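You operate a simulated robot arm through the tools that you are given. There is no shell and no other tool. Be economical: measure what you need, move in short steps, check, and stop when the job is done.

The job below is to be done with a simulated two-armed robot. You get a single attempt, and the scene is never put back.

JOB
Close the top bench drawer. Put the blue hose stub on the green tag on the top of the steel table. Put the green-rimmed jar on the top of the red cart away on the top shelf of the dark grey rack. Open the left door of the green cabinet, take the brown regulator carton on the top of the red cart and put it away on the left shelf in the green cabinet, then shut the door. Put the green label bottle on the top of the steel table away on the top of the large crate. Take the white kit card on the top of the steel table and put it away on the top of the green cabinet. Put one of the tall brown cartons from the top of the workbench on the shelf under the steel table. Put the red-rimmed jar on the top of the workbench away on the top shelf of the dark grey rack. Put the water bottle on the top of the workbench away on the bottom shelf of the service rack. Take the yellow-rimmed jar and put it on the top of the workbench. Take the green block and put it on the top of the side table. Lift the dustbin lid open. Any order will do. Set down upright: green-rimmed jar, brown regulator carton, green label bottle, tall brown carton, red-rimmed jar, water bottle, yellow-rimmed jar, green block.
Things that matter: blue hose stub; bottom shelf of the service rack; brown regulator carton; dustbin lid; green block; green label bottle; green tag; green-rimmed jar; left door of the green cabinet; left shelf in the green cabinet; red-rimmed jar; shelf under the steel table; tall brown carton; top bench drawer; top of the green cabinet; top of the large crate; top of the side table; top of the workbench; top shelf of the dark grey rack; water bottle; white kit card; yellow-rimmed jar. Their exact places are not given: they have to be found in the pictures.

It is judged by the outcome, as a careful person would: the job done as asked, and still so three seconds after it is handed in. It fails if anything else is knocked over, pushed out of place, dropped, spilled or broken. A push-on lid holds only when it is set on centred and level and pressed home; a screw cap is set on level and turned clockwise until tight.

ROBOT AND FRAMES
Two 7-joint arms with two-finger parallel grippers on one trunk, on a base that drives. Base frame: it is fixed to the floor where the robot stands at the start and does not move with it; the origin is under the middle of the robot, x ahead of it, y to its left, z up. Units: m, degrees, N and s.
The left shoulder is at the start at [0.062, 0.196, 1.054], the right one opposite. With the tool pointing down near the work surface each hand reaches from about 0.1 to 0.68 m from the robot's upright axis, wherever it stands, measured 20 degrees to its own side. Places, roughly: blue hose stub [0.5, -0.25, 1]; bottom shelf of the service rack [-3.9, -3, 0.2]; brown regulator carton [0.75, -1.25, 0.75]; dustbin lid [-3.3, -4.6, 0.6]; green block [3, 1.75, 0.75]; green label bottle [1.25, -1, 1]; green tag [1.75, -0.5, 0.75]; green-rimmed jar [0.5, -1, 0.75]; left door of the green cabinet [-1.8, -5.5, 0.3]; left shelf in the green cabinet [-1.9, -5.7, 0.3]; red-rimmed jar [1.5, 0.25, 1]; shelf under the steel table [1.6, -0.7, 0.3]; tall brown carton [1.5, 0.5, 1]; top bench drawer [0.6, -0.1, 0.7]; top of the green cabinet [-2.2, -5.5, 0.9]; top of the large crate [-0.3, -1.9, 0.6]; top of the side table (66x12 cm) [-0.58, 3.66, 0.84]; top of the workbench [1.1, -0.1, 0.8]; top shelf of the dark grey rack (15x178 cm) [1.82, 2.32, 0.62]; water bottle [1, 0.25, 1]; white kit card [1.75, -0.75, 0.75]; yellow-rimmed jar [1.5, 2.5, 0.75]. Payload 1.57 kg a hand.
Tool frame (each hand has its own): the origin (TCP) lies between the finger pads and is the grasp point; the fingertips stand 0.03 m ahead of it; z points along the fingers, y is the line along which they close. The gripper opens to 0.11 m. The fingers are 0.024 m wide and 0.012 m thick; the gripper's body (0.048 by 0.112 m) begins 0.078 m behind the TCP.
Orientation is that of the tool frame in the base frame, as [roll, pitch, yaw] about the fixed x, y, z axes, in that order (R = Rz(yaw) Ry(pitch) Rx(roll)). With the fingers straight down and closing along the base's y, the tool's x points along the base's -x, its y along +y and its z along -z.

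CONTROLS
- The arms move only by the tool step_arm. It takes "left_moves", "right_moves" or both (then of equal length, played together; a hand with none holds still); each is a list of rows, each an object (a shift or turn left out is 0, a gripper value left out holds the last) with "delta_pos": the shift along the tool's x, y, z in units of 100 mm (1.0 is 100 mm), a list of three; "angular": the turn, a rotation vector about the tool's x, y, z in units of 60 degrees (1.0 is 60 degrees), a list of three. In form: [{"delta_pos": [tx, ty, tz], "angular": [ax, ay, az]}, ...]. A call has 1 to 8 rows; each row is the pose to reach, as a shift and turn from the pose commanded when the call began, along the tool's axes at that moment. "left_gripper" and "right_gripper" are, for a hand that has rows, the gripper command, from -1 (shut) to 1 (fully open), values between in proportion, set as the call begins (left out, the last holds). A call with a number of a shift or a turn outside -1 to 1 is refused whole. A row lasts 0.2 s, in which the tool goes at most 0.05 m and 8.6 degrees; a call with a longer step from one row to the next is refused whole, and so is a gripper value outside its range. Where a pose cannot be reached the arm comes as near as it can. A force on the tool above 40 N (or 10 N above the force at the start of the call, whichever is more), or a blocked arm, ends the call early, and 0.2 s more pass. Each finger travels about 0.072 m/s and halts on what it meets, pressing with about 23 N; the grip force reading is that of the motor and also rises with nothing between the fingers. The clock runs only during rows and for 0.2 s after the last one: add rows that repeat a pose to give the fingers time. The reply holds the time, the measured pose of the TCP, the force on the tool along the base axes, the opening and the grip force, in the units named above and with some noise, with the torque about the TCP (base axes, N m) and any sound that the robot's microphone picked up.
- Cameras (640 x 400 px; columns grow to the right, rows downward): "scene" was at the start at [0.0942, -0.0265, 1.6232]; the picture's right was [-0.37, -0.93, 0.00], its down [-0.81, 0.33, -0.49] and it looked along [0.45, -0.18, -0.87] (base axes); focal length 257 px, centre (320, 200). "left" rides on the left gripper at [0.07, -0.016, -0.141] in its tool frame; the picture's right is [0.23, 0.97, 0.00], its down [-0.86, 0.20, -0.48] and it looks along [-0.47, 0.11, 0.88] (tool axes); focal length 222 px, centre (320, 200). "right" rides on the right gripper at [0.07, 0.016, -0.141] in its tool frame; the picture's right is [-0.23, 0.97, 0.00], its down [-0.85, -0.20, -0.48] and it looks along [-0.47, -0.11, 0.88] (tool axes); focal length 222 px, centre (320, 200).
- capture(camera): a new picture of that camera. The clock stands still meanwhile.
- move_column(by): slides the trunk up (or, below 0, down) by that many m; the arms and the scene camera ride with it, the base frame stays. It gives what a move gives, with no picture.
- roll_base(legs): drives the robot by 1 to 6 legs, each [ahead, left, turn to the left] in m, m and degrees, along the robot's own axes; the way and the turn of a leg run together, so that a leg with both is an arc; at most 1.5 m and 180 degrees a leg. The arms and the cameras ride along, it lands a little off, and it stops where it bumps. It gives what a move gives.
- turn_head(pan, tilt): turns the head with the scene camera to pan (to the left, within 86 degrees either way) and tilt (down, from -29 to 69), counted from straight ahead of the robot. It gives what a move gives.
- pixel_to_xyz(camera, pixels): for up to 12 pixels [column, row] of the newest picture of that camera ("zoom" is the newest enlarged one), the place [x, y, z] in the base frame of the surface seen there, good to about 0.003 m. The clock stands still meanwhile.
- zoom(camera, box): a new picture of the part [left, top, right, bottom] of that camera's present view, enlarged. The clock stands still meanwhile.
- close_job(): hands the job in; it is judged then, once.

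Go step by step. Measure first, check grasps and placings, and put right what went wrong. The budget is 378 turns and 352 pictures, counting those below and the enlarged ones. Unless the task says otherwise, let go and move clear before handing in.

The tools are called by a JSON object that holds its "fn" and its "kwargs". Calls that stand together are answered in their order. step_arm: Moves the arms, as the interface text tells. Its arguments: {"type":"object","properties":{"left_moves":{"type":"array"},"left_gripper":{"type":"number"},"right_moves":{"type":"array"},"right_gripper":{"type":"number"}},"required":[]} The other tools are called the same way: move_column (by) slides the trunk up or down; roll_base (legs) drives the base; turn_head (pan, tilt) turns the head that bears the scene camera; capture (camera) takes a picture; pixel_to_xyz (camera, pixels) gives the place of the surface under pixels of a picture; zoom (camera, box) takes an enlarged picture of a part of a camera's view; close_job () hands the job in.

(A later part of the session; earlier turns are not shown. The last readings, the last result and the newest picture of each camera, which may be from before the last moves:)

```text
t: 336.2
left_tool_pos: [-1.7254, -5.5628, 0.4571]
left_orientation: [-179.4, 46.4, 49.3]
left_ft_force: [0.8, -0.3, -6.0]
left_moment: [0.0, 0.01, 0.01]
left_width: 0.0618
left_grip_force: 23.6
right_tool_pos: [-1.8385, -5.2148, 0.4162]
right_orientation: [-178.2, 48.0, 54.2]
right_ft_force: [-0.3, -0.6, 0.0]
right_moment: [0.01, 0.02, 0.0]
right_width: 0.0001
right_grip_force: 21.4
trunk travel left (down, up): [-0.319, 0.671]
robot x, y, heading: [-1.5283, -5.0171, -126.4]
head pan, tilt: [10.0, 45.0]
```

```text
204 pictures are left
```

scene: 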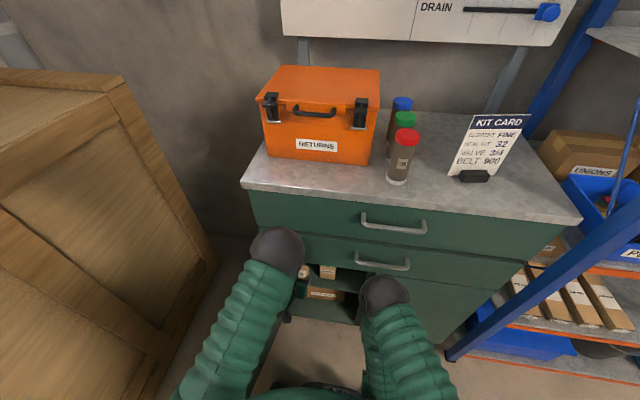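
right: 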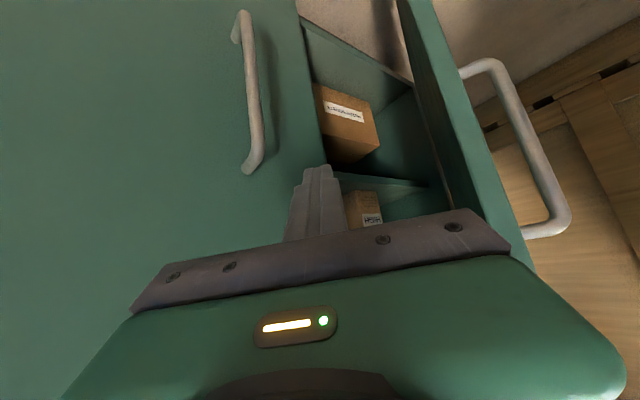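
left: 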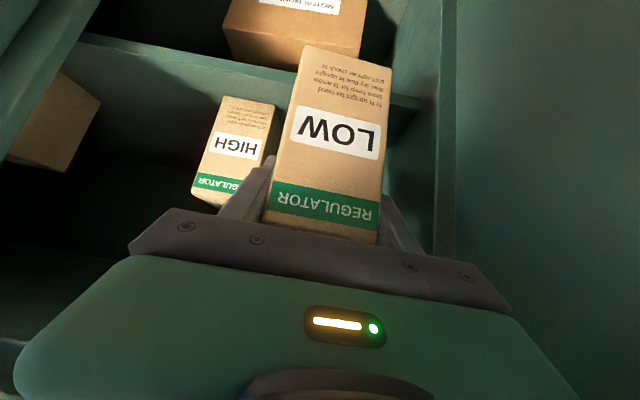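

{"fn": "step_arm", "kwargs": {"left_moves": [{"delta_pos": [-0.15, 0.0, 0.16]}, {"delta_pos": [-0.3, 0.0, 0.32]}, {"delta_pos": [-0.45, 0.0, 0.47]}]}}

{"fn": "capture", "kwargs": {"camera": "left"}}

```text
t: 337.0
left_tool_pos: [-1.7665, -5.6105, 0.4584]
left_orientation: [-179.4, 46.5, 49.2]
left_ft_force: [-0.3, 0.2, -4.2]
left_moment: [0.0, 0.03, -0.03]
left_width: 0.0616
left_grip_force: 23.2
right_tool_pos: [-1.8378, -5.214, 0.4173]
right_orientation: [-178.3, 48.0, 54.1]
right_ft_force: [-0.5, 0.2, 0.3]
right_moment: [0.04, -0.02, 0.0]
right_width: 0.0001
right_grip_force: 21.2
trunk travel left (down, up): [-0.319, 0.671]
robot x, y, heading: [-1.5284, -5.0228, -126.7]
head pan, tilt: [10.0, 45.0]
```

```text
203 pictures are left
```

left: 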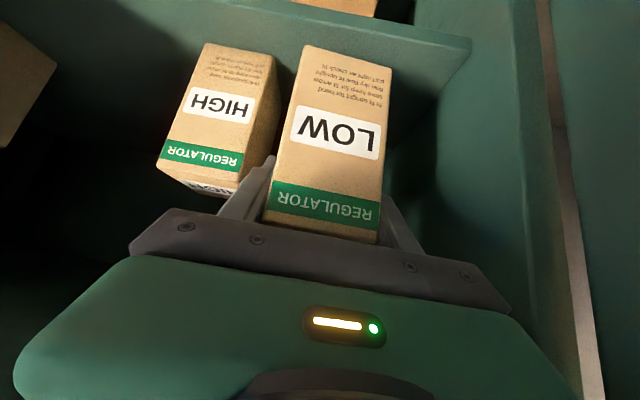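

Carton is above the shelf. Shift 1 cm left for finger room and lower until contact.

{"fn": "step_arm", "kwargs": {"left_moves": [{"delta_pos": [0.0, 0.1, 0.0]}, {"delta_pos": [0.1, 0.1, 0.095]}, {"delta_pos": [0.17, 0.1, 0.16]}, {"delta_pos": [0.2, 0.1, 0.19]}, {"delta_pos": [0.225, 0.1, 0.215]}, {"delta_pos": [0.245, 0.1, 0.235]}, {"delta_pos": [0.26, 0.1, 0.25]}]}}

{"fn": "capture", "kwargs": {"camera": "left"}}

```text
t: 338.6
left_tool_pos: [-1.7622, -5.6176, 0.4255]
left_orientation: [-179.6, 47.0, 49.2]
left_ft_force: [1.4, -0.6, 15.7]
left_moment: [0.09, -0.98, -0.07]
left_width: 0.0616
left_grip_force: 22.3
right_tool_pos: [-1.8383, -5.2142, 0.418]
right_orientation: [-178.4, 48.2, 54.2]
right_ft_force: [0.0, -0.4, -1.2]
right_moment: [0.02, 0.0, 0.01]
right_width: 0.0
right_grip_force: 21.0
trunk travel left (down, up): [-0.319, 0.671]
robot x, y, heading: [-1.5325, -5.0171, -126.9]
head pan, tilt: [10.0, 45.0]
```

```text
202 pictures are left
```

left: 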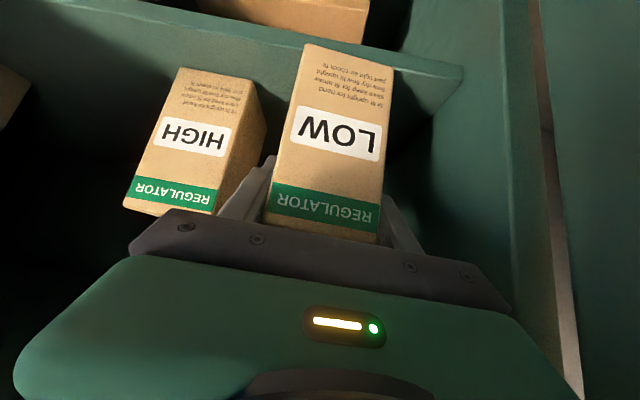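

On the shelf. Open to 7.8 cm and withdraw along the fingers.

{"fn": "step_arm", "kwargs": {"left_moves": [{"delta_pos": [-0.02, 0, -0.02]}, {"delta_pos": [-0.02, 0, -0.02]}, {"delta_pos": [-0.02, 0, -0.02]}], "left_gripper": 0.38}}

{"fn": "step_arm", "kwargs": {"left_moves": [{"delta_pos": [0, 0, -0.2]}, {"delta_pos": [0.05, 0, -0.4]}, {"delta_pos": [0.1, 0, -0.6]}]}}

{"fn": "capture", "kwargs": {"camera": "left"}}

```text
t: 339.4
left_tool_pos: [-1.7597, -5.618, 0.4251]
left_orientation: [-179.4, 46.5, 49.2]
left_ft_force: [-0.5, 0.2, 0.4]
left_moment: [-0.01, 0.0, 0.04]
left_width: 0.0759
left_grip_force: 0.0
right_tool_pos: [-1.8377, -5.2131, 0.4167]
right_orientation: [-178.3, 48.1, 54.2]
right_ft_force: [0.2, -0.7, -0.2]
right_moment: [0.0, 0.03, 0.01]
right_width: 0.0
right_grip_force: 21.9
trunk travel left (down, up): [-0.319, 0.671]
robot x, y, heading: [-1.531, -5.0197, -126.6]
head pan, tilt: [10.0, 45.0]
```

```text
t: 340.2
left_tool_pos: [-1.7262, -5.5791, 0.4595]
left_orientation: [-179.4, 46.5, 49.3]
left_ft_force: [0.0, 0.5, -0.1]
left_moment: [0.0, 0.0, 0.01]
left_width: 0.0759
left_grip_force: 0.0
right_tool_pos: [-1.8377, -5.215, 0.4161]
right_orientation: [-178.2, 48.1, 54.3]
right_ft_force: [-0.2, 0.1, 0.5]
right_moment: [0.02, 0.0, 0.01]
right_width: 0.0005
right_grip_force: 21.4
trunk travel left (down, up): [-0.319, 0.671]
robot x, y, heading: [-1.5286, -5.0195, -126.6]
head pan, tilt: [10.0, 45.0]
```

```text
201 pictures are left
```

left: 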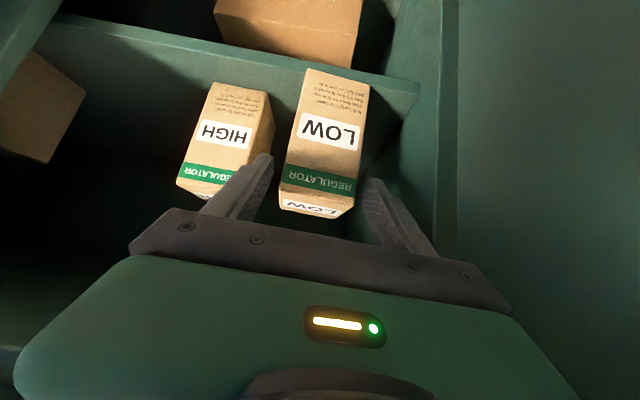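

LOW stands beside HIGH on the left shelf. Back out, close the fist, and go around to the door's outer side.

{"fn": "roll_base", "kwargs": {"legs": [[-0.5, 0, 0]]}}

{"fn": "step_arm", "kwargs": {"left_moves": [{"delta_pos": [0, 0, 0]}, {"delta_pos": [0, 0, 0]}, {"delta_pos": [0, 0, 0]}], "left_gripper": -1}}

{"fn": "capture", "kwargs": {"camera": "scene"}}

{"fn": "zoom", "kwargs": {"camera": "scene", "box": [270, 110, 430, 220]}}

```text
t: 343.1
left_tool_pos: [-1.4255, -5.1739, 0.4588]
left_orientation: [-179.4, 46.6, 48.9]
left_ft_force: [0.6, 0.0, -0.9]
left_moment: [-0.01, -0.02, 0.0]
left_width: 0.0758
left_grip_force: 0.1
right_tool_pos: [-1.5351, -4.8099, 0.4176]
right_orientation: [-178.4, 48.2, 53.9]
right_ft_force: [0.5, 0.0, 0.4]
right_moment: [-0.04, 0.01, 0.01]
right_width: 0.0
right_grip_force: 21.3
trunk travel left (down, up): [-0.319, 0.671]
robot x, y, heading: [-1.2305, -4.6122, -127.2]
head pan, tilt: [10.0, 45.0]
```

```text
t: 343.9
left_tool_pos: [-1.4266, -5.1736, 0.4589]
left_orientation: [-179.4, 46.7, 49.0]
left_ft_force: [0.1, 0.2, 0.6]
left_moment: [0.02, -0.01, -0.01]
left_width: 0.0
left_grip_force: 21.1
right_tool_pos: [-1.5351, -4.808, 0.4164]
right_orientation: [-178.4, 48.3, 53.9]
right_ft_force: [0.0, -0.2, -0.8]
right_moment: [0.0, 0.01, 0.04]
right_width: 0.0001
right_grip_force: 21.6
trunk travel left (down, up): [-0.319, 0.671]
robot x, y, heading: [-1.2292, -4.613, -127.2]
head pan, tilt: [10.0, 45.0]
```

```text
200 pictures are left
```

scene: 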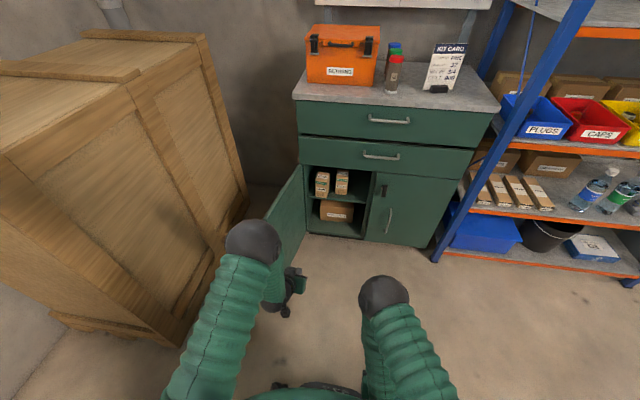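

```text
3.64 times, centred on (350, 165) of scene
```

zoom: 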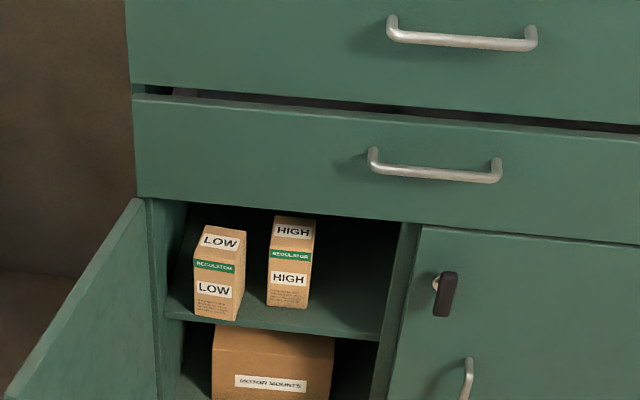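

LOW carton stands well. Strafe left past the door's end, then forward.

{"fn": "roll_base", "kwargs": {"legs": [[0, 0.28, 0]]}}

{"fn": "capture", "kwargs": {"camera": "left"}}

{"fn": "capture", "kwargs": {"camera": "scene"}}

```text
t: 345.9
left_tool_pos: [-1.1994, -5.3427, 0.461]
left_orientation: [-179.6, 46.7, 48.8]
left_ft_force: [0.0, 0.1, 0.0]
left_moment: [0.03, -0.02, 0.02]
left_width: 0.0
left_grip_force: 20.9
right_tool_pos: [-1.3097, -4.9776, 0.4177]
right_orientation: [-178.4, 48.2, 54.0]
right_ft_force: [0.6, 0.2, 0.3]
right_moment: [-0.03, 0.03, -0.01]
right_width: 0.0001
right_grip_force: 22.1
trunk travel left (down, up): [-0.319, 0.671]
robot x, y, heading: [-1.0017, -4.7864, -126.8]
head pan, tilt: [10.0, 45.0]
```

```text
198 pictures are left
```

left: 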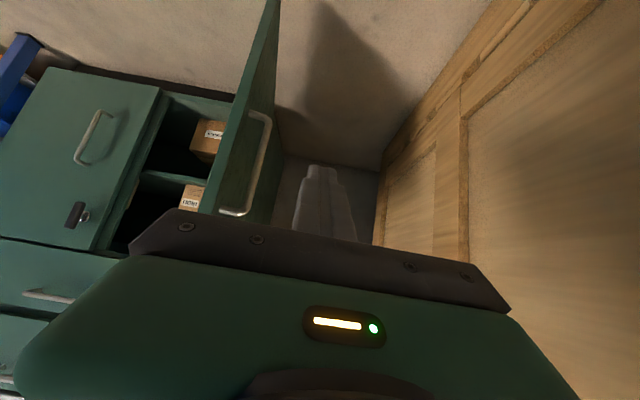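

```text
197 pictures are left
```

scene: 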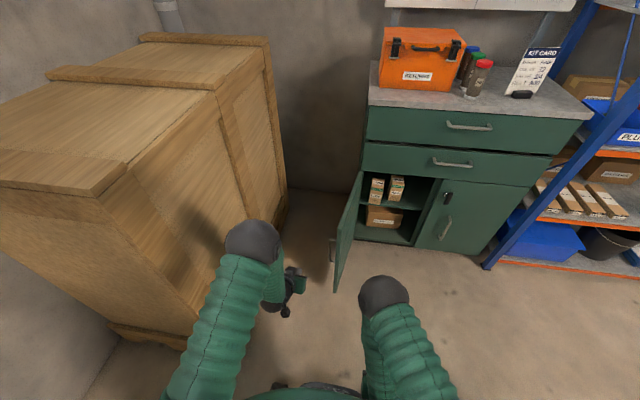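

Position is right: fist is left of the door. Go forward 0.15, then sweep right to swing it.

{"fn": "roll_base", "kwargs": {"legs": [[0.16, 0, 0], [0, -0.2, 0]]}}

{"fn": "capture", "kwargs": {"camera": "scene"}}

{"fn": "capture", "kwargs": {"camera": "left"}}

```text
t: 348.5
left_tool_pos: [-1.4491, -5.3529, 0.4595]
left_orientation: [-179.0, 46.9, 49.3]
left_ft_force: [0.8, 0.4, 0.2]
left_moment: [0.0, 0.03, -0.01]
left_width: 0.0001
left_grip_force: 21.1
right_tool_pos: [-1.5615, -4.9886, 0.4198]
right_orientation: [-178.2, 48.5, 54.2]
right_ft_force: [-0.6, -0.4, 0.4]
right_moment: [0.03, -0.01, -0.02]
right_width: 0.0
right_grip_force: 21.4
trunk travel left (down, up): [-0.319, 0.671]
robot x, y, heading: [-1.2527, -4.7906, -126.8]
head pan, tilt: [10.0, 45.0]
```

```text
196 pictures are left
```

scene: 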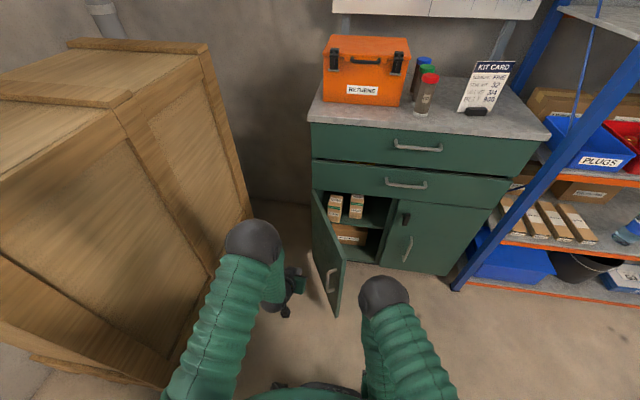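

```text
195 pictures are left
```

left: 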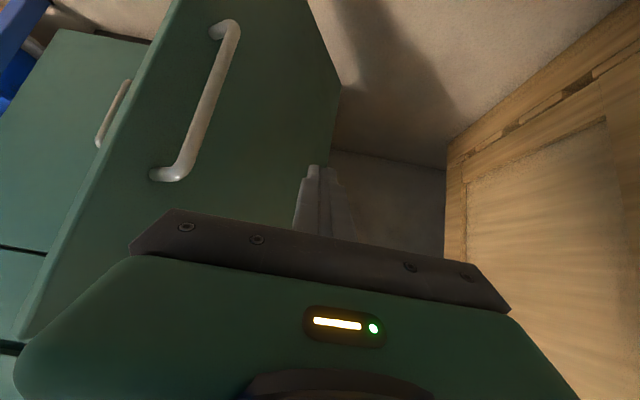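

The door swings shut (~65°). Continue right, then push forward.

{"fn": "roll_base", "kwargs": {"legs": [[0, -0.2, 0]]}}

{"fn": "capture", "kwargs": {"camera": "scene"}}

{"fn": "capture", "kwargs": {"camera": "left"}}

```text
t: 350.1
left_tool_pos: [-1.6119, -5.2307, 0.4622]
left_orientation: [-179.3, 46.7, 49.2]
left_ft_force: [0.3, 0.4, 0.1]
left_moment: [0.05, 0.02, -0.01]
left_width: 0.0
left_grip_force: 20.8
right_tool_pos: [-1.7217, -4.8693, 0.4198]
right_orientation: [-178.6, 48.7, 53.8]
right_ft_force: [0.6, -0.4, -0.5]
right_moment: [0.02, -0.02, -0.05]
right_width: 0.0
right_grip_force: 22.0
trunk travel left (down, up): [-0.319, 0.671]
robot x, y, heading: [-1.4129, -4.6736, -126.8]
head pan, tilt: [10.0, 45.0]
```

```text
194 pictures are left
```

scene: 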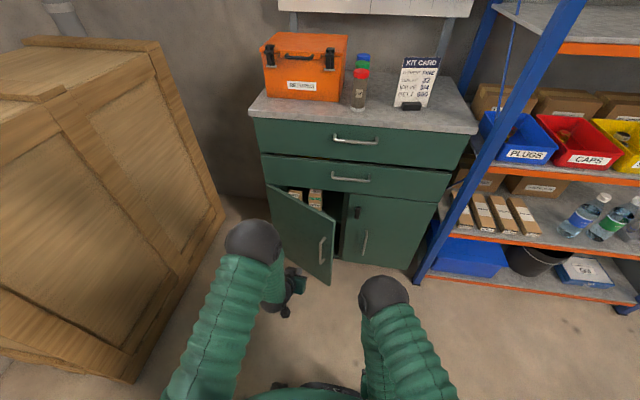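

```text
193 pictures are left
```

left: 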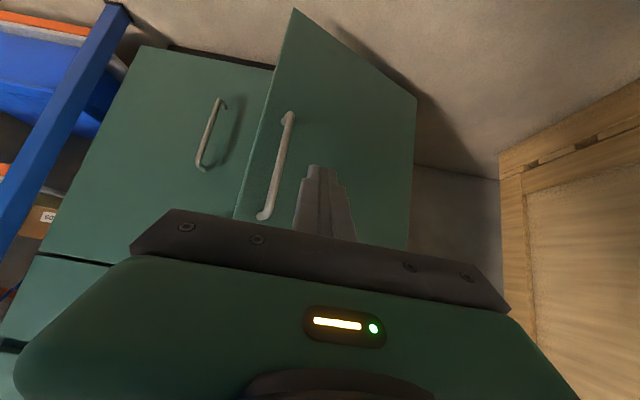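

Door ~45°. Push forward with the base, then finish gently with the arm.

{"fn": "roll_base", "kwargs": {"legs": [[0.2, 0, 0]]}}

{"fn": "capture", "kwargs": {"camera": "scene"}}

```text
t: 351.7
left_tool_pos: [-1.7336, -5.3866, 0.4613]
left_orientation: [-179.7, 46.8, 48.8]
left_ft_force: [0.1, -0.4, 0.8]
left_moment: [0.01, 0.01, 0.02]
left_width: 0.0001
left_grip_force: 21.7
right_tool_pos: [-1.8452, -5.0265, 0.4189]
right_orientation: [-179.0, 48.9, 53.4]
right_ft_force: [-0.4, 0.1, 0.6]
right_moment: [-0.01, -0.04, 0.01]
right_width: 0.0
right_grip_force: 21.6
trunk travel left (down, up): [-0.319, 0.671]
robot x, y, heading: [-1.533, -4.8282, -127.4]
head pan, tilt: [10.0, 45.0]
```

```text
192 pictures are left
```

scene: 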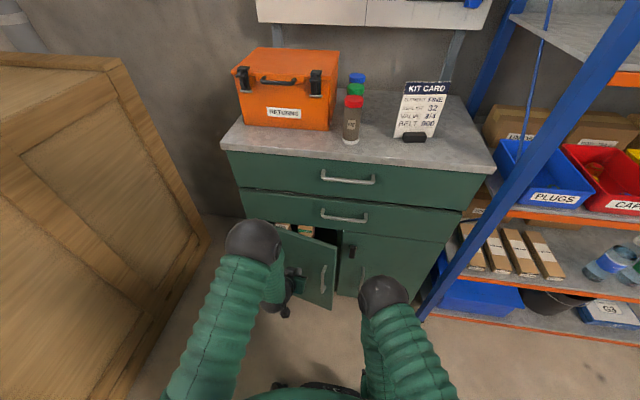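

{"fn": "step_arm", "kwargs": {"left_moves": [{"delta_pos": [-0.17, 0, 0.18]}, {"delta_pos": [-0.34, 0, 0.36]}, {"delta_pos": [-0.5, 0, 0.53]}, {"delta_pos": [-0.62, 0, 0.65]}, {"delta_pos": [-0.68, 0, 0.72]}, {"delta_pos": [-0.74, 0, 0.78]}]}}

{"fn": "capture", "kwargs": {"camera": "scene"}}

```text
t: 352.9
left_tool_pos: [-1.7929, -5.455, 0.4607]
left_orientation: [-179.7, 46.2, 48.9]
left_ft_force: [9.5, 12.7, 12.6]
left_moment: [-0.08, -0.04, 0.07]
left_width: 0.0001
left_grip_force: 21.7
right_tool_pos: [-1.8451, -5.0256, 0.4206]
right_orientation: [-178.9, 49.3, 53.4]
right_ft_force: [0.1, 0.3, 0.1]
right_moment: [0.0, 0.03, 0.05]
right_width: 0.0
right_grip_force: 21.1
trunk travel left (down, up): [-0.319, 0.671]
robot x, y, heading: [-1.5378, -4.829, -127.0]
head pan, tilt: [10.0, 45.0]
stopped in row 6 (left hand): the force on the tool passed its limit at 50 N (the readings are from after the stop); the commanded pose is now the measured one
```

```text
191 pictures are left
```

scene: 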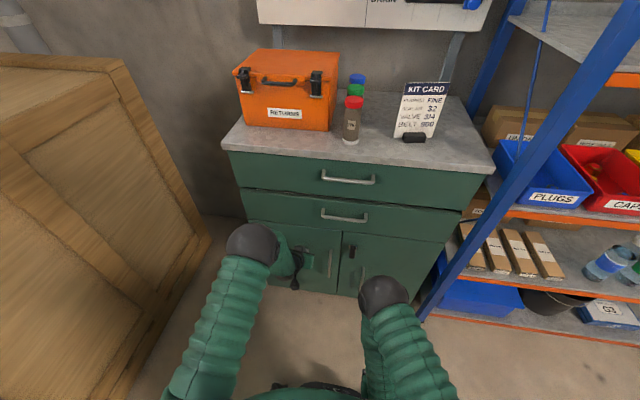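

Closed, resistance felt. Back away, check the door, then look at the dustbin to the right.

{"fn": "roll_base", "kwargs": {"legs": [[-0.35, 0, 0]]}}

{"fn": "zoom", "kwargs": {"camera": "scene", "box": [240, 80, 480, 270]}}

{"fn": "turn_head", "kwargs": {"pan": -45, "tilt": 35}}

{"fn": "capture", "kwargs": {"camera": "scene"}}

```text
t: 355.2
left_tool_pos: [-1.5827, -5.1769, 0.4601]
left_orientation: [-179.6, 46.1, 48.8]
left_ft_force: [-0.4, -0.2, 0.9]
left_moment: [-0.02, 0.0, 0.01]
left_width: 0.0
left_grip_force: 21.0
right_tool_pos: [-1.6342, -4.7457, 0.4199]
right_orientation: [-178.8, 49.3, 53.6]
right_ft_force: [0.3, -0.3, -0.2]
right_moment: [0.01, 0.0, 0.0]
right_width: 0.0
right_grip_force: 21.3
trunk travel left (down, up): [-0.319, 0.671]
robot x, y, heading: [-1.3264, -4.5455, -127.3]
head pan, tilt: [10.0, 45.0]
```

```text
2.11 times, centred on (360, 175) of scene
```

zoom: 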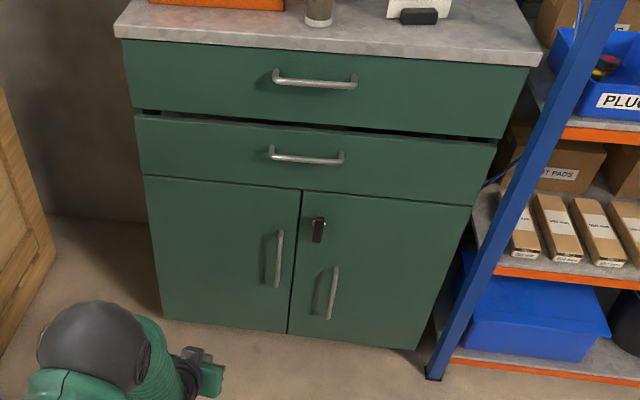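

```text
t: 356.4
left_tool_pos: [-1.5825, -5.1759, 0.4586]
left_orientation: [-179.6, 46.3, 48.9]
left_ft_force: [0.1, -0.5, 0.0]
left_moment: [-0.01, -0.01, 0.01]
left_width: 0.0002
left_grip_force: 21.5
right_tool_pos: [-1.6349, -4.7475, 0.4217]
right_orientation: [-178.8, 49.4, 53.6]
right_ft_force: [0.2, 0.4, -0.3]
right_moment: [0.01, 0.02, 0.02]
right_width: 0.0003
right_grip_force: 21.6
trunk travel left (down, up): [-0.319, 0.671]
robot x, y, heading: [-1.3215, -4.5459, -126.7]
head pan, tilt: [-45.0, 35.0]
```

```text
189 pictures are left
```

scene: 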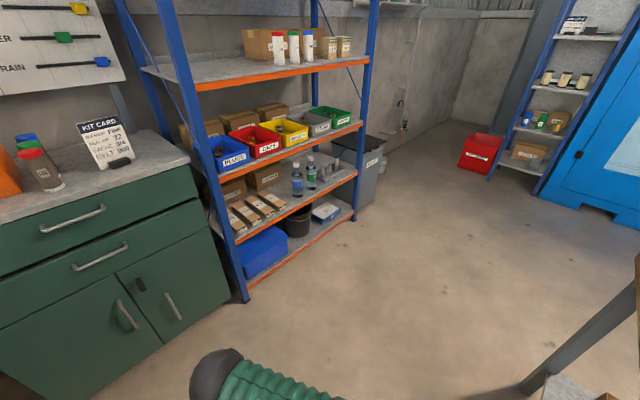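

The door is shut, but there's a dark gap above the second drawer; check whether that drawer moved.

{"fn": "turn_head", "kwargs": {"pan": 0, "tilt": 45}}

{"fn": "zoom", "kwargs": {"camera": "scene", "box": [240, 80, 480, 270]}}

{"fn": "pixel_to_xyz", "kwargs": {"camera": "zoom", "pixels": [[180, 80], [420, 100], [180, 150], [420, 170], [180, 230], [420, 250], [180, 118], [400, 138], [180, 60], [420, 80], [180, 177], [420, 200]]}}

```text
t: 357.6
left_tool_pos: [-1.5827, -5.1759, 0.4614]
left_orientation: [-179.5, 46.3, 48.9]
left_ft_force: [0.5, 0.2, 1.2]
left_moment: [0.03, 0.02, -0.04]
left_width: 0.0
left_grip_force: 21.3
right_tool_pos: [-1.6352, -4.7453, 0.4208]
right_orientation: [-178.5, 49.3, 53.6]
right_ft_force: [-0.1, 0.0, 0.4]
right_moment: [-0.01, -0.01, 0.0]
right_width: 0.0001
right_grip_force: 21.5
trunk travel left (down, up): [-0.319, 0.671]
robot x, y, heading: [-1.3249, -4.5467, -127.1]
head pan, tilt: [0.0, 45.0]
```

```text
2.11 times, centred on (360, 175) of scene
```

zoom: 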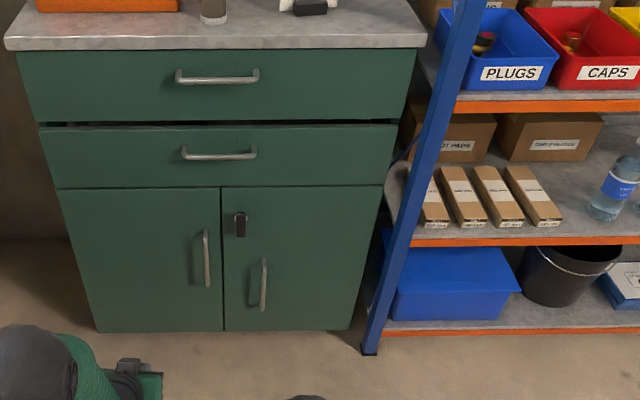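

```text
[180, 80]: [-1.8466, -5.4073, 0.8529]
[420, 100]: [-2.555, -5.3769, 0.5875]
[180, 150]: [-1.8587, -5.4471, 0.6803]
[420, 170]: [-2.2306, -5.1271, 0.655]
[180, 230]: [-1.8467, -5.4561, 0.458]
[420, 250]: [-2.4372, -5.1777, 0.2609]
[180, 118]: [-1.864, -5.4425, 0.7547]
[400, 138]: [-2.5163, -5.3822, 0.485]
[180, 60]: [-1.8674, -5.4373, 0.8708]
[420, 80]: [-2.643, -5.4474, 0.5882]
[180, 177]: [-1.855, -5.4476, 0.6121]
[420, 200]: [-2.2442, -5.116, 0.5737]
```

All fronts are flush (lat −5.47), so nothing moved. Drive to the dustbin.

{"fn": "roll_base", "kwargs": {"legs": [[0.22, 0, 0], [0, -0.7, 0], [0, -0.65, 0]]}}

{"fn": "turn_head", "kwargs": {"pan": 0, "tilt": 40}}

{"fn": "capture", "kwargs": {"camera": "scene"}}

```text
t: 365.8
left_tool_pos: [-2.7779, -4.5596, 0.4605]
left_orientation: [-179.5, 46.3, 49.8]
left_ft_force: [-0.4, 0.5, 0.3]
left_moment: [0.0, 0.0, 0.01]
left_width: 0.0003
left_grip_force: 21.3
right_tool_pos: [-2.8362, -4.1314, 0.4224]
right_orientation: [-178.6, 49.5, 54.6]
right_ft_force: [-0.1, 0.7, -0.2]
right_moment: [0.02, -0.01, 0.03]
right_width: 0.0
right_grip_force: 21.5
trunk travel left (down, up): [-0.319, 0.671]
robot x, y, heading: [-2.5307, -3.932, -126.2]
head pan, tilt: [0.0, 45.0]
```

```text
t: 366.5
left_tool_pos: [-2.7781, -4.5595, 0.4603]
left_orientation: [-179.6, 46.4, 49.9]
left_ft_force: [-0.4, 0.8, -0.6]
left_moment: [-0.02, -0.03, 0.03]
left_width: 0.0
left_grip_force: 21.1
right_tool_pos: [-2.8374, -4.1318, 0.4219]
right_orientation: [-178.7, 49.6, 54.5]
right_ft_force: [0.7, 0.9, -0.7]
right_moment: [0.01, 0.06, -0.01]
right_width: 0.0001
right_grip_force: 21.6
trunk travel left (down, up): [-0.319, 0.671]
robot x, y, heading: [-2.5321, -3.9271, -126.1]
head pan, tilt: [0.0, 40.0]
```

```text
187 pictures are left
```

scene: 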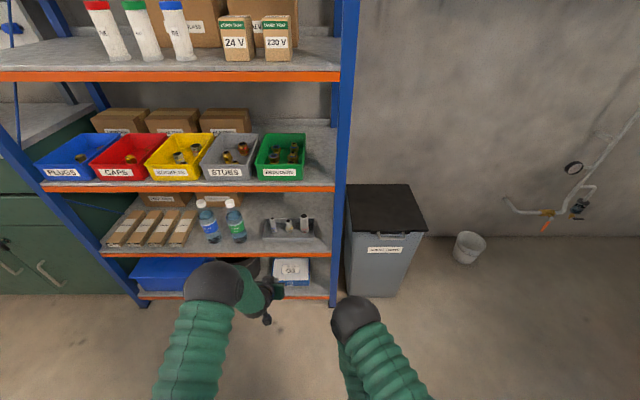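

{"fn": "zoom", "kwargs": {"camera": "scene", "box": [330, 170, 450, 310]}}

{"fn": "pixel_to_xyz", "kwargs": {"camera": "scene", "pixels": [[350, 232], [426, 230], [388, 232], [388, 225], [346, 187], [408, 187], [385, 205], [385, 237], [355, 285], [405, 295], [333, 305], [420, 240]]}}

```text
2.86 times, centred on (390, 240) of scene
```

zoom: 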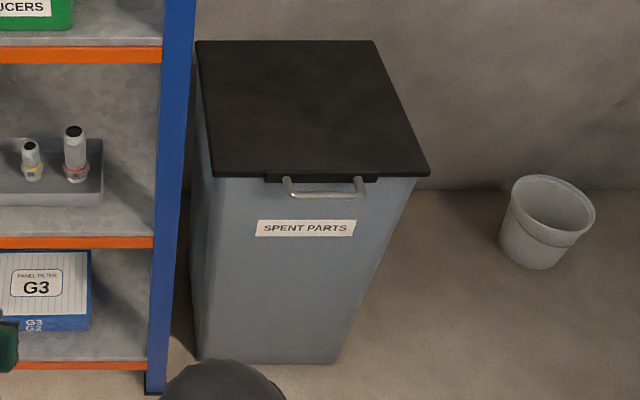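

```text
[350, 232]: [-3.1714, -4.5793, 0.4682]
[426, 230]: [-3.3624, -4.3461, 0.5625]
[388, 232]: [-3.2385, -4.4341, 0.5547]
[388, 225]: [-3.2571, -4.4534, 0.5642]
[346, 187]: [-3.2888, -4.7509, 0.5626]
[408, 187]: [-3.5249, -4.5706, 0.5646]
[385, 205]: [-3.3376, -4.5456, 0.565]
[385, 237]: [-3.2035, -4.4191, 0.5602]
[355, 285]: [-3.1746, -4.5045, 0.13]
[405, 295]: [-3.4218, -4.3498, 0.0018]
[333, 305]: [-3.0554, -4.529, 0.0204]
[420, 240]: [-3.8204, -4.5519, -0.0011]
```

Lid hinges at the back; a U-handle at the front (n 0.09, lat −5.46, z 0.555). First tuck the left hand back (it faces the rack).

{"fn": "step_arm", "kwargs": {"left_moves": [{"delta_pos": [0.2, 0, -0.25], "angular": [0, 0.13, 0]}, {"delta_pos": [0.4, 0, -0.5], "angular": [0, 0.26, 0]}, {"delta_pos": [0.6, 0, -0.75], "angular": [0, 0.39, 0]}, {"delta_pos": [0.7, 0, -1.0], "angular": [0, 0.52, 0]}, {"delta_pos": [0.7, 0, -1.0], "angular": [0, 0.65, 0]}, {"delta_pos": [0.7, 0, -1.0], "angular": [0, 0.76, 0]}]}}

{"fn": "step_arm", "kwargs": {"left_moves": [{"delta_pos": [0.3, 0, -0.2]}, {"delta_pos": [0.6, 0, -0.4]}, {"delta_pos": [0.9, 0, -0.6]}]}}

{"fn": "step_arm", "kwargs": {"left_moves": [{"delta_pos": [0.3, 0, -0.2]}, {"delta_pos": [0.6, 0, -0.4]}, {"delta_pos": [0.9, 0, -0.6]}]}}

{"fn": "capture", "kwargs": {"camera": "scene"}}

```text
t: 367.9
left_tool_pos: [-2.7006, -4.4675, 0.4796]
left_orientation: [-179.7, 0.6, 49.7]
left_ft_force: [0.1, -0.6, -0.2]
left_moment: [0.0, 0.0, -0.03]
left_width: 0.0
left_grip_force: 21.2
right_tool_pos: [-2.8373, -4.1307, 0.4217]
right_orientation: [-178.5, 49.7, 54.5]
right_ft_force: [0.6, -0.4, 0.2]
right_moment: [0.02, -0.01, 0.0]
right_width: 0.0
right_grip_force: 21.4
trunk travel left (down, up): [-0.319, 0.671]
robot x, y, heading: [-2.5335, -3.9277, -126.0]
head pan, tilt: [0.0, 40.0]
```

```text
t: 368.7
left_tool_pos: [-2.6407, -4.3993, 0.5378]
left_orientation: [-179.8, 0.8, 49.5]
left_ft_force: [-0.4, 0.4, -1.3]
left_moment: [-0.01, -0.01, 0.0]
left_width: 0.0
left_grip_force: 21.4
right_tool_pos: [-2.8371, -4.1296, 0.4212]
right_orientation: [-178.5, 49.6, 54.7]
right_ft_force: [0.2, -0.5, 0.1]
right_moment: [-0.01, -0.01, -0.02]
right_width: 0.0002
right_grip_force: 21.1
trunk travel left (down, up): [-0.319, 0.671]
robot x, y, heading: [-2.5304, -3.9314, -126.2]
head pan, tilt: [0.0, 40.0]
```

```text
t: 369.5
left_tool_pos: [-2.5807, -4.3277, 0.598]
left_orientation: [-179.8, 0.7, 49.6]
left_ft_force: [-0.2, -0.2, 0.2]
left_moment: [0.0, 0.03, 0.01]
left_width: 0.0
left_grip_force: 21.4
right_tool_pos: [-2.8371, -4.1288, 0.4225]
right_orientation: [-178.5, 49.6, 54.7]
right_ft_force: [-0.4, -0.1, 0.6]
right_moment: [0.03, 0.0, -0.04]
right_width: 0.0
right_grip_force: 21.2
trunk travel left (down, up): [-0.319, 0.671]
robot x, y, heading: [-2.5311, -3.9281, -126.2]
head pan, tilt: [0.0, 40.0]
```

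```text
185 pictures are left
```

scene: 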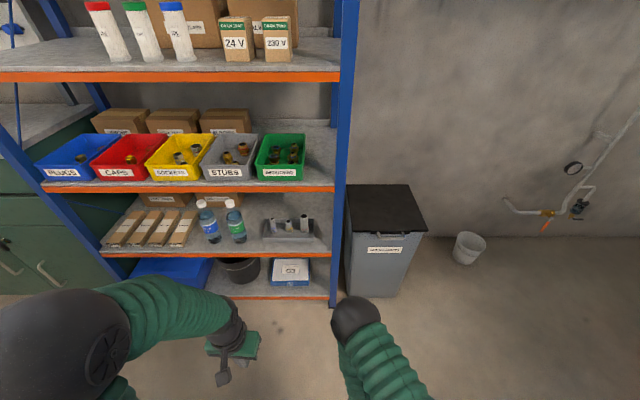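

{"fn": "step_arm", "kwargs": {"left_moves": [{"delta_pos": [0.3, 0, -0.1]}, {"delta_pos": [0.6, 0, -0.2]}, {"delta_pos": [0.95, 0, -0.2]}]}}

{"fn": "roll_base", "kwargs": {"legs": [[0, -0.12, 0], [0.3, 0, 0]]}}

{"fn": "capture", "kwargs": {"camera": "scene"}}

{"fn": "capture", "kwargs": {"camera": "right"}}

```text
t: 370.3
left_tool_pos: [-2.5441, -4.2952, 0.6235]
left_orientation: [-179.7, 0.7, 49.6]
left_ft_force: [1.2, -0.6, -0.4]
left_moment: [0.0, 0.0, 0.02]
left_width: 0.0
left_grip_force: 21.3
left hand out of reach, approached as far as the arm can: row 2, 3
right_tool_pos: [-2.8378, -4.1303, 0.4213]
right_orientation: [-178.6, 49.6, 54.5]
right_ft_force: [-0.5, 0.7, -0.8]
right_moment: [-0.02, -0.01, -0.02]
right_width: 0.0003
right_grip_force: 21.0
trunk travel left (down, up): [-0.319, 0.671]
robot x, y, heading: [-2.5332, -3.9304, -125.8]
head pan, tilt: [0.0, 40.0]
```

```text
t: 373.2
left_tool_pos: [-2.8195, -4.4638, 0.6229]
left_orientation: [-179.7, 0.6, 49.5]
left_ft_force: [-1.1, 0.2, 0.1]
left_moment: [-0.03, 0.01, 0.02]
left_width: 0.0002
left_grip_force: 21.5
right_tool_pos: [-3.1115, -4.2995, 0.421]
right_orientation: [-178.7, 49.5, 54.2]
right_ft_force: [0.0, 0.2, -0.2]
right_moment: [0.01, 0.02, -0.02]
right_width: 0.0
right_grip_force: 21.9
trunk travel left (down, up): [-0.319, 0.671]
robot x, y, heading: [-2.8048, -4.0962, -126.2]
head pan, tilt: [0.0, 40.0]
```

```text
184 pictures are left
```

scene: 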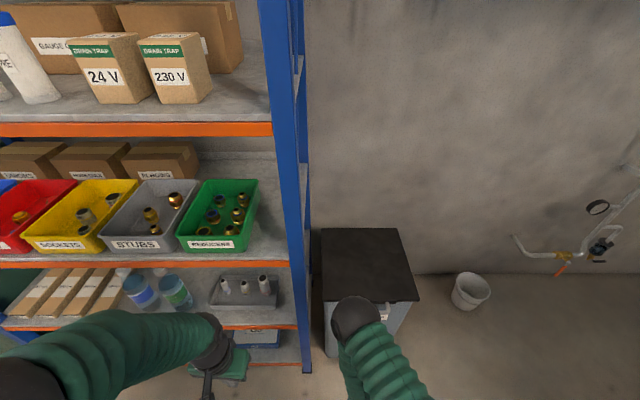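

```text
183 pictures are left
```

right: 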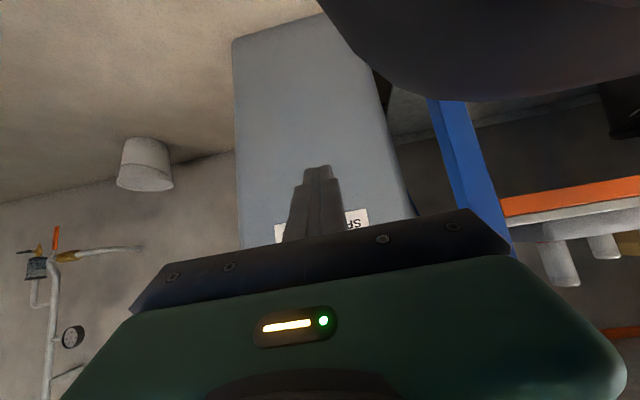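

Fist is under handle height in line with it. Move in 0.1, extend 5 cm so the finger is beneath the bar, then lift gently.

{"fn": "roll_base", "kwargs": {"legs": [[0.1, 0, 0]]}}

{"fn": "step_arm", "kwargs": {"right_moves": [{"delta_pos": [-0.16, 0, 0.19]}, {"delta_pos": [-0.32, 0, 0.38]}]}}

{"fn": "step_arm", "kwargs": {"right_moves": [{"delta_pos": [-0.2, 0, -0.17]}, {"delta_pos": [-0.4, 0, -0.34]}, {"delta_pos": [-0.6, 0, -0.51]}, {"delta_pos": [-0.76, 0, -0.65]}]}}

{"fn": "capture", "kwargs": {"camera": "scene"}}

{"fn": "capture", "kwargs": {"camera": "right"}}

```text
t: 374.3
left_tool_pos: [-2.8783, -4.5444, 0.6239]
left_orientation: [-179.7, 0.6, 49.5]
left_ft_force: [-0.1, -0.9, 0.5]
left_moment: [0.04, 0.0, 0.0]
left_width: 0.0
left_grip_force: 21.2
right_tool_pos: [-3.1705, -4.3794, 0.4216]
right_orientation: [-178.6, 49.7, 54.5]
right_ft_force: [-0.3, -0.3, -0.2]
right_moment: [0.01, -0.01, -0.02]
right_width: 0.0002
right_grip_force: 21.5
trunk travel left (down, up): [-0.319, 0.671]
robot x, y, heading: [-2.8604, -4.1785, -126.4]
head pan, tilt: [0.0, 40.0]
```

```text
t: 374.9
left_tool_pos: [-2.8787, -4.5431, 0.6239]
left_orientation: [-179.8, 0.7, 49.4]
left_ft_force: [0.4, 0.7, -0.3]
left_moment: [0.02, 0.05, 0.02]
left_width: 0.0
left_grip_force: 21.0
right_tool_pos: [-3.2009, -4.4194, 0.4212]
right_orientation: [-178.4, 49.7, 54.5]
right_ft_force: [-0.7, 0.0, 0.1]
right_moment: [0.0, 0.0, 0.0]
right_width: 0.0
right_grip_force: 20.9
trunk travel left (down, up): [-0.319, 0.671]
robot x, y, heading: [-2.8616, -4.1813, -126.2]
head pan, tilt: [0.0, 40.0]
```

```text
t: 375.9
left_tool_pos: [-2.8786, -4.5432, 0.6242]
left_orientation: [-179.8, 0.7, 49.4]
left_ft_force: [-0.4, -0.4, -0.1]
left_moment: [0.02, -0.01, 0.02]
left_width: 0.0
left_grip_force: 20.9
right_tool_pos: [-3.2009, -4.4356, 0.5029]
right_orientation: [-178.4, 49.0, 54.4]
right_ft_force: [7.3, 15.5, -12.6]
right_moment: [0.58, -0.18, -0.13]
right_width: 0.0001
right_grip_force: 21.4
right hand out of reach, approached as far as the arm can: row 3, 4
trunk travel left (down, up): [-0.319, 0.671]
robot x, y, heading: [-2.8633, -4.18, -126.3]
head pan, tilt: [0.0, 40.0]
```

```text
182 pictures are left
```

scene: 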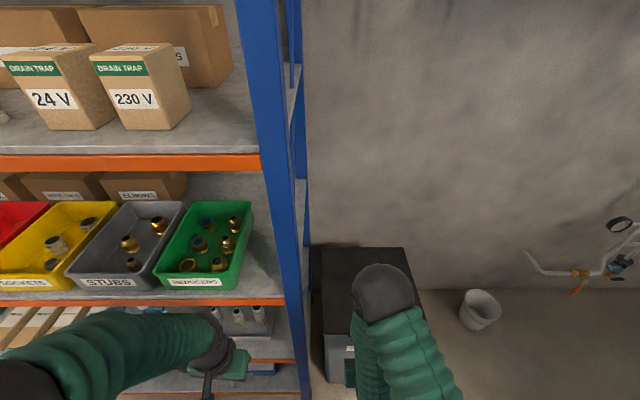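

```text
181 pictures are left
```

right: 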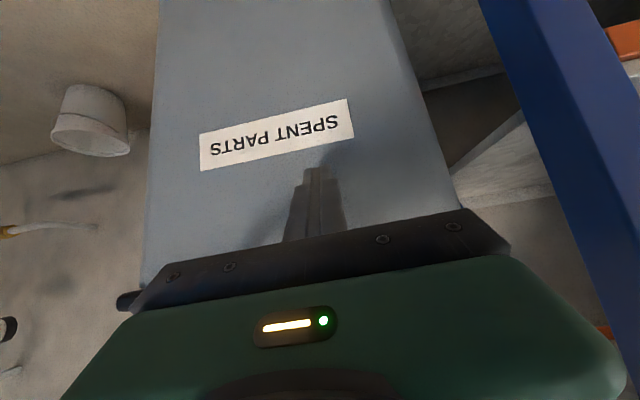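

The finger touches the bar from beneath. The arm is near its limit, so lift with the trunk.

{"fn": "move_column", "kwargs": {"by": 0.08}}

{"fn": "capture", "kwargs": {"camera": "scene"}}

```text
t: 376.4
left_tool_pos: [-2.8759, -4.5419, 0.645]
left_orientation: [-179.7, 0.8, 49.3]
left_ft_force: [0.4, -0.2, -0.3]
left_moment: [-0.01, 0.02, -0.01]
left_width: 0.0
left_grip_force: 21.0
right_tool_pos: [-3.1976, -4.4337, 0.5227]
right_orientation: [-178.4, 48.7, 54.7]
right_ft_force: [-0.1, 3.5, -1.9]
right_moment: [-0.11, 0.01, 0.0]
right_width: 0.0
right_grip_force: 22.2
trunk travel left (down, up): [-0.339, 0.651]
robot x, y, heading: [-2.8605, -4.1769, -126.3]
head pan, tilt: [0.0, 40.0]
stopped: the force on the tool passed its limit at 46 N (the readings are from after the stop); the commanded pose is now the measured one
```

```text
180 pictures are left
```

scene: 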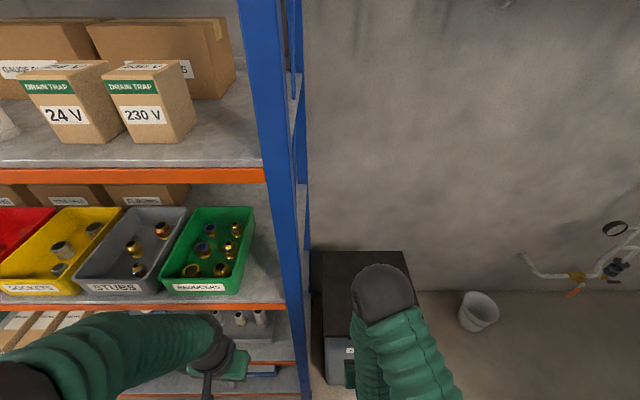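

The wedge contact is awkward. I'll instead grip the bar: back off, roll the hand 90° so the fingers close above/below the bar.

{"fn": "roll_base", "kwargs": {"legs": [[-0.15, 0, 0]]}}

{"fn": "step_arm", "kwargs": {"right_moves": [{"angular": [0, 0, 0.14]}, {"angular": [0, 0, 0.28]}, {"angular": [0, 0, 0.42]}, {"angular": [0, 0, 0.56]}, {"angular": [0, 0, 0.7]}, {"angular": [0, 0, 0.84]}, {"angular": [0, 0, 0.98]}], "right_gripper": 0}}

{"fn": "step_arm", "kwargs": {"right_moves": [{"angular": [0, 0, 0.14]}, {"angular": [0, 0, 0.28]}, {"angular": [0, 0, 0.42]}, {"angular": [0, 0, 0.52]}]}}

{"fn": "capture", "kwargs": {"camera": "scene"}}

{"fn": "capture", "kwargs": {"camera": "right"}}

```text
t: 377.8
left_tool_pos: [-2.7878, -4.4226, 0.6448]
left_orientation: [-179.7, 0.9, 49.5]
left_ft_force: [0.5, -0.3, -0.2]
left_moment: [-0.03, -0.03, -0.01]
left_width: 0.0
left_grip_force: 21.0
right_tool_pos: [-3.1096, -4.3149, 0.5211]
right_orientation: [-178.4, 48.9, 54.6]
right_ft_force: [0.1, 0.0, -0.4]
right_moment: [-0.02, 0.0, 0.01]
right_width: 0.0002
right_grip_force: 21.2
trunk travel left (down, up): [-0.339, 0.651]
robot x, y, heading: [-2.7744, -4.0563, -126.1]
head pan, tilt: [0.0, 40.0]
```

```text
t: 379.4
left_tool_pos: [-2.7886, -4.4213, 0.6445]
left_orientation: [-179.8, 0.7, 49.5]
left_ft_force: [-0.1, -0.8, 0.0]
left_moment: [0.0, 0.04, 0.0]
left_width: 0.0
left_grip_force: 21.7
right_tool_pos: [-3.1085, -4.3169, 0.5191]
right_orientation: [136.1, 23.9, -14.7]
right_ft_force: [-0.8, -0.8, -0.1]
right_moment: [-0.05, 0.0, -0.04]
right_width: 0.0549
right_grip_force: 0.0
trunk travel left (down, up): [-0.339, 0.651]
robot x, y, heading: [-2.7751, -4.0565, -126.2]
head pan, tilt: [0.0, 40.0]
```

```text
t: 380.4
left_tool_pos: [-2.7875, -4.4222, 0.6446]
left_orientation: [-179.8, 0.8, 49.4]
left_ft_force: [-0.1, 0.0, 0.1]
left_moment: [0.02, -0.01, 0.0]
left_width: 0.0
left_grip_force: 21.3
right_tool_pos: [-3.1099, -4.3167, 0.5196]
right_orientation: [131.1, 0.9, -36.6]
right_ft_force: [-0.3, 0.0, -0.1]
right_moment: [0.0, -0.05, -0.02]
right_width: 0.055
right_grip_force: 0.0
trunk travel left (down, up): [-0.339, 0.651]
robot x, y, heading: [-2.7729, -4.0573, -126.1]
head pan, tilt: [0.0, 40.0]
```

```text
179 pictures are left
```

scene: 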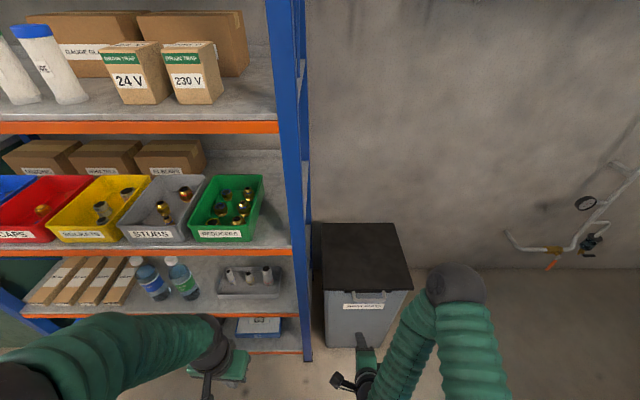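

```text
178 pictures are left
```

right: 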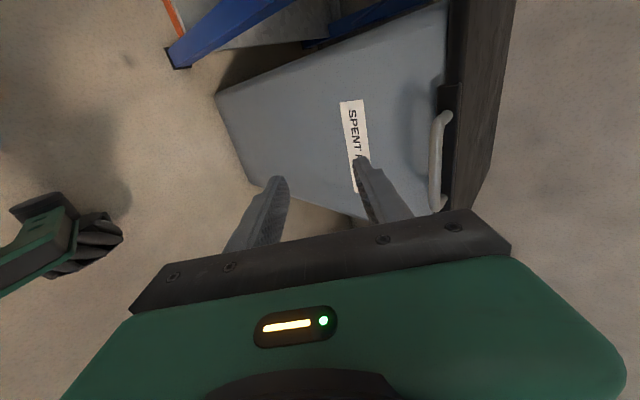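

The handle bar is visible at (438,160) in the right camera. Measure it.

{"fn": "pixel_to_xyz", "kwargs": {"camera": "right", "pixels": [[437, 130], [435, 160], [434, 190], [438, 205], [449, 165], [446, 100]]}}

{"fn": "zoom", "kwargs": {"camera": "scene", "box": [310, 250, 430, 330]}}

{"fn": "pixel_to_xyz", "kwargs": {"camera": "zoom", "pixels": [[250, 262], [340, 262], [295, 268], [300, 238], [260, 230], [330, 230]]}}

```text
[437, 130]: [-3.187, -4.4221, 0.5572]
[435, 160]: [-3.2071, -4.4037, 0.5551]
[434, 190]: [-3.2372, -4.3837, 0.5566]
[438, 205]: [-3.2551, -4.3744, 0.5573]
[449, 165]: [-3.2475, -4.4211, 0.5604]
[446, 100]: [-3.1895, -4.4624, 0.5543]
```

```text
5.00 times, centred on (370, 290) of scene
```

zoom: 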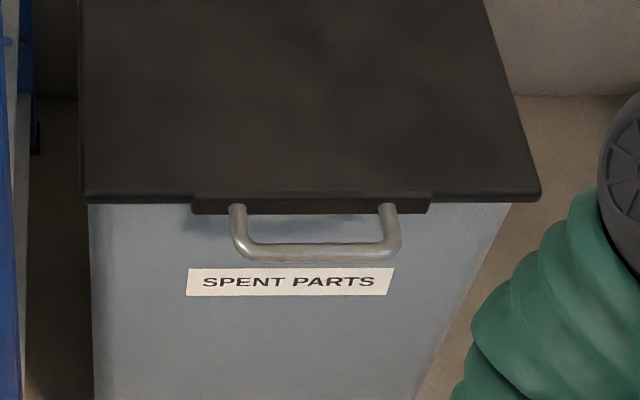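

```text
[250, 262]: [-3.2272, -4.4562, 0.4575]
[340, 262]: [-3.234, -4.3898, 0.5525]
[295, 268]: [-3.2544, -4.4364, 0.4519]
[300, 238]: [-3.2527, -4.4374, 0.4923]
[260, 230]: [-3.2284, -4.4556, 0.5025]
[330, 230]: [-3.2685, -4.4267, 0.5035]
```

Better: grip from straight above (4 cm gap behind the bar). Turn the tool straight down with fingers closing front-to-back, rising at the same time.

{"fn": "step_arm", "kwargs": {"right_moves": [{"delta_pos": [0, 0.15, -0.13], "angular": [0.14, 0, 0]}, {"delta_pos": [0, 0.3, -0.26], "angular": [0.28, 0, 0]}, {"delta_pos": [0, 0.45, -0.39], "angular": [0.42, 0, 0]}, {"delta_pos": [0, 0.6, -0.52], "angular": [0.56, 0, 0]}, {"delta_pos": [0, 0.75, -0.66], "angular": [0.7, 0, 0]}, {"delta_pos": [0, 0.9, -0.79], "angular": [0.815, 0, 0]}], "right_gripper": -0.36}}

{"fn": "capture", "kwargs": {"camera": "right"}}

```text
t: 381.8
left_tool_pos: [-2.79, -4.4223, 0.6451]
left_orientation: [-179.7, 0.8, 49.5]
left_ft_force: [0.3, -0.4, 0.4]
left_moment: [-0.01, 0.01, 0.0]
left_width: 0.0
left_grip_force: 21.4
right_tool_pos: [-3.1096, -4.3163, 0.6404]
right_orientation: [-179.9, 0.9, -36.4]
right_ft_force: [-0.4, -0.7, -1.1]
right_moment: [-0.01, 0.01, 0.01]
right_width: 0.0352
right_grip_force: 0.0
right hand out of reach, approached as far as the arm can: row 1
trunk travel left (down, up): [-0.339, 0.651]
robot x, y, heading: [-2.7725, -4.0545, -126.2]
head pan, tilt: [0.0, 40.0]
```

```text
176 pictures are left
```

right: 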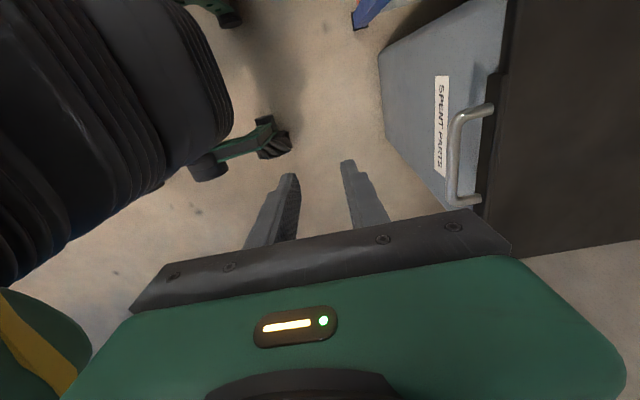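

Move over the bar.

{"fn": "step_arm", "kwargs": {"right_moves": [{"delta_pos": [-0.1, 0.33, 0]}, {"delta_pos": [-0.2, 0.66, 0]}, {"delta_pos": [-0.31, 1.0, 0]}]}}

{"fn": "step_arm", "kwargs": {"right_moves": [{"delta_pos": [0, 0.33, 0]}, {"delta_pos": [0, 0.33, 0]}]}}

{"fn": "capture", "kwargs": {"camera": "right"}}

```text
t: 382.6
left_tool_pos: [-2.7908, -4.4232, 0.6445]
left_orientation: [-179.8, 0.8, 49.5]
left_ft_force: [-0.4, -0.4, 0.1]
left_moment: [0.04, 0.05, -0.01]
left_width: 0.0
left_grip_force: 21.2
right_tool_pos: [-3.1937, -4.3788, 0.6412]
right_orientation: [-179.9, 1.0, -36.5]
right_ft_force: [0.2, 0.8, -1.0]
right_moment: [0.0, 0.02, 0.0]
right_width: 0.0351
right_grip_force: 0.1
trunk travel left (down, up): [-0.339, 0.651]
robot x, y, heading: [-2.7744, -4.056, -126.2]
head pan, tilt: [0.0, 40.0]
```

```text
t: 383.2
left_tool_pos: [-2.7882, -4.4228, 0.6449]
left_orientation: [-179.8, 0.9, 49.5]
left_ft_force: [0.3, 0.0, 0.0]
left_moment: [0.0, 0.0, 0.01]
left_width: 0.0002
left_grip_force: 21.3
right_tool_pos: [-3.2125, -4.4041, 0.6409]
right_orientation: [180.0, 1.0, -36.6]
right_ft_force: [-1.5, -0.1, -0.3]
right_moment: [-0.01, 0.04, 0.02]
right_width: 0.0353
right_grip_force: 0.1
trunk travel left (down, up): [-0.339, 0.651]
robot x, y, heading: [-2.7735, -4.0612, -126.3]
head pan, tilt: [0.0, 40.0]
```

```text
175 pictures are left
```

right: 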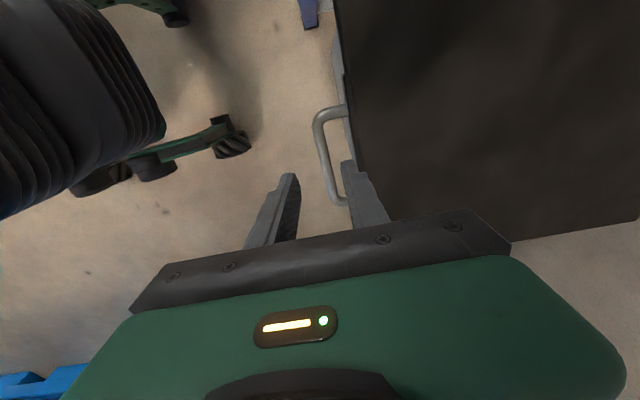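

{"fn": "pixel_to_xyz", "kwargs": {"camera": "right", "pixels": [[320, 130], [323, 155], [330, 185], [345, 130]]}}

```text
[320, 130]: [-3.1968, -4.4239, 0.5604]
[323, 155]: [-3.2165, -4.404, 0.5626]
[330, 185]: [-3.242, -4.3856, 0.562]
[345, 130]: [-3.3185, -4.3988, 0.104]
```

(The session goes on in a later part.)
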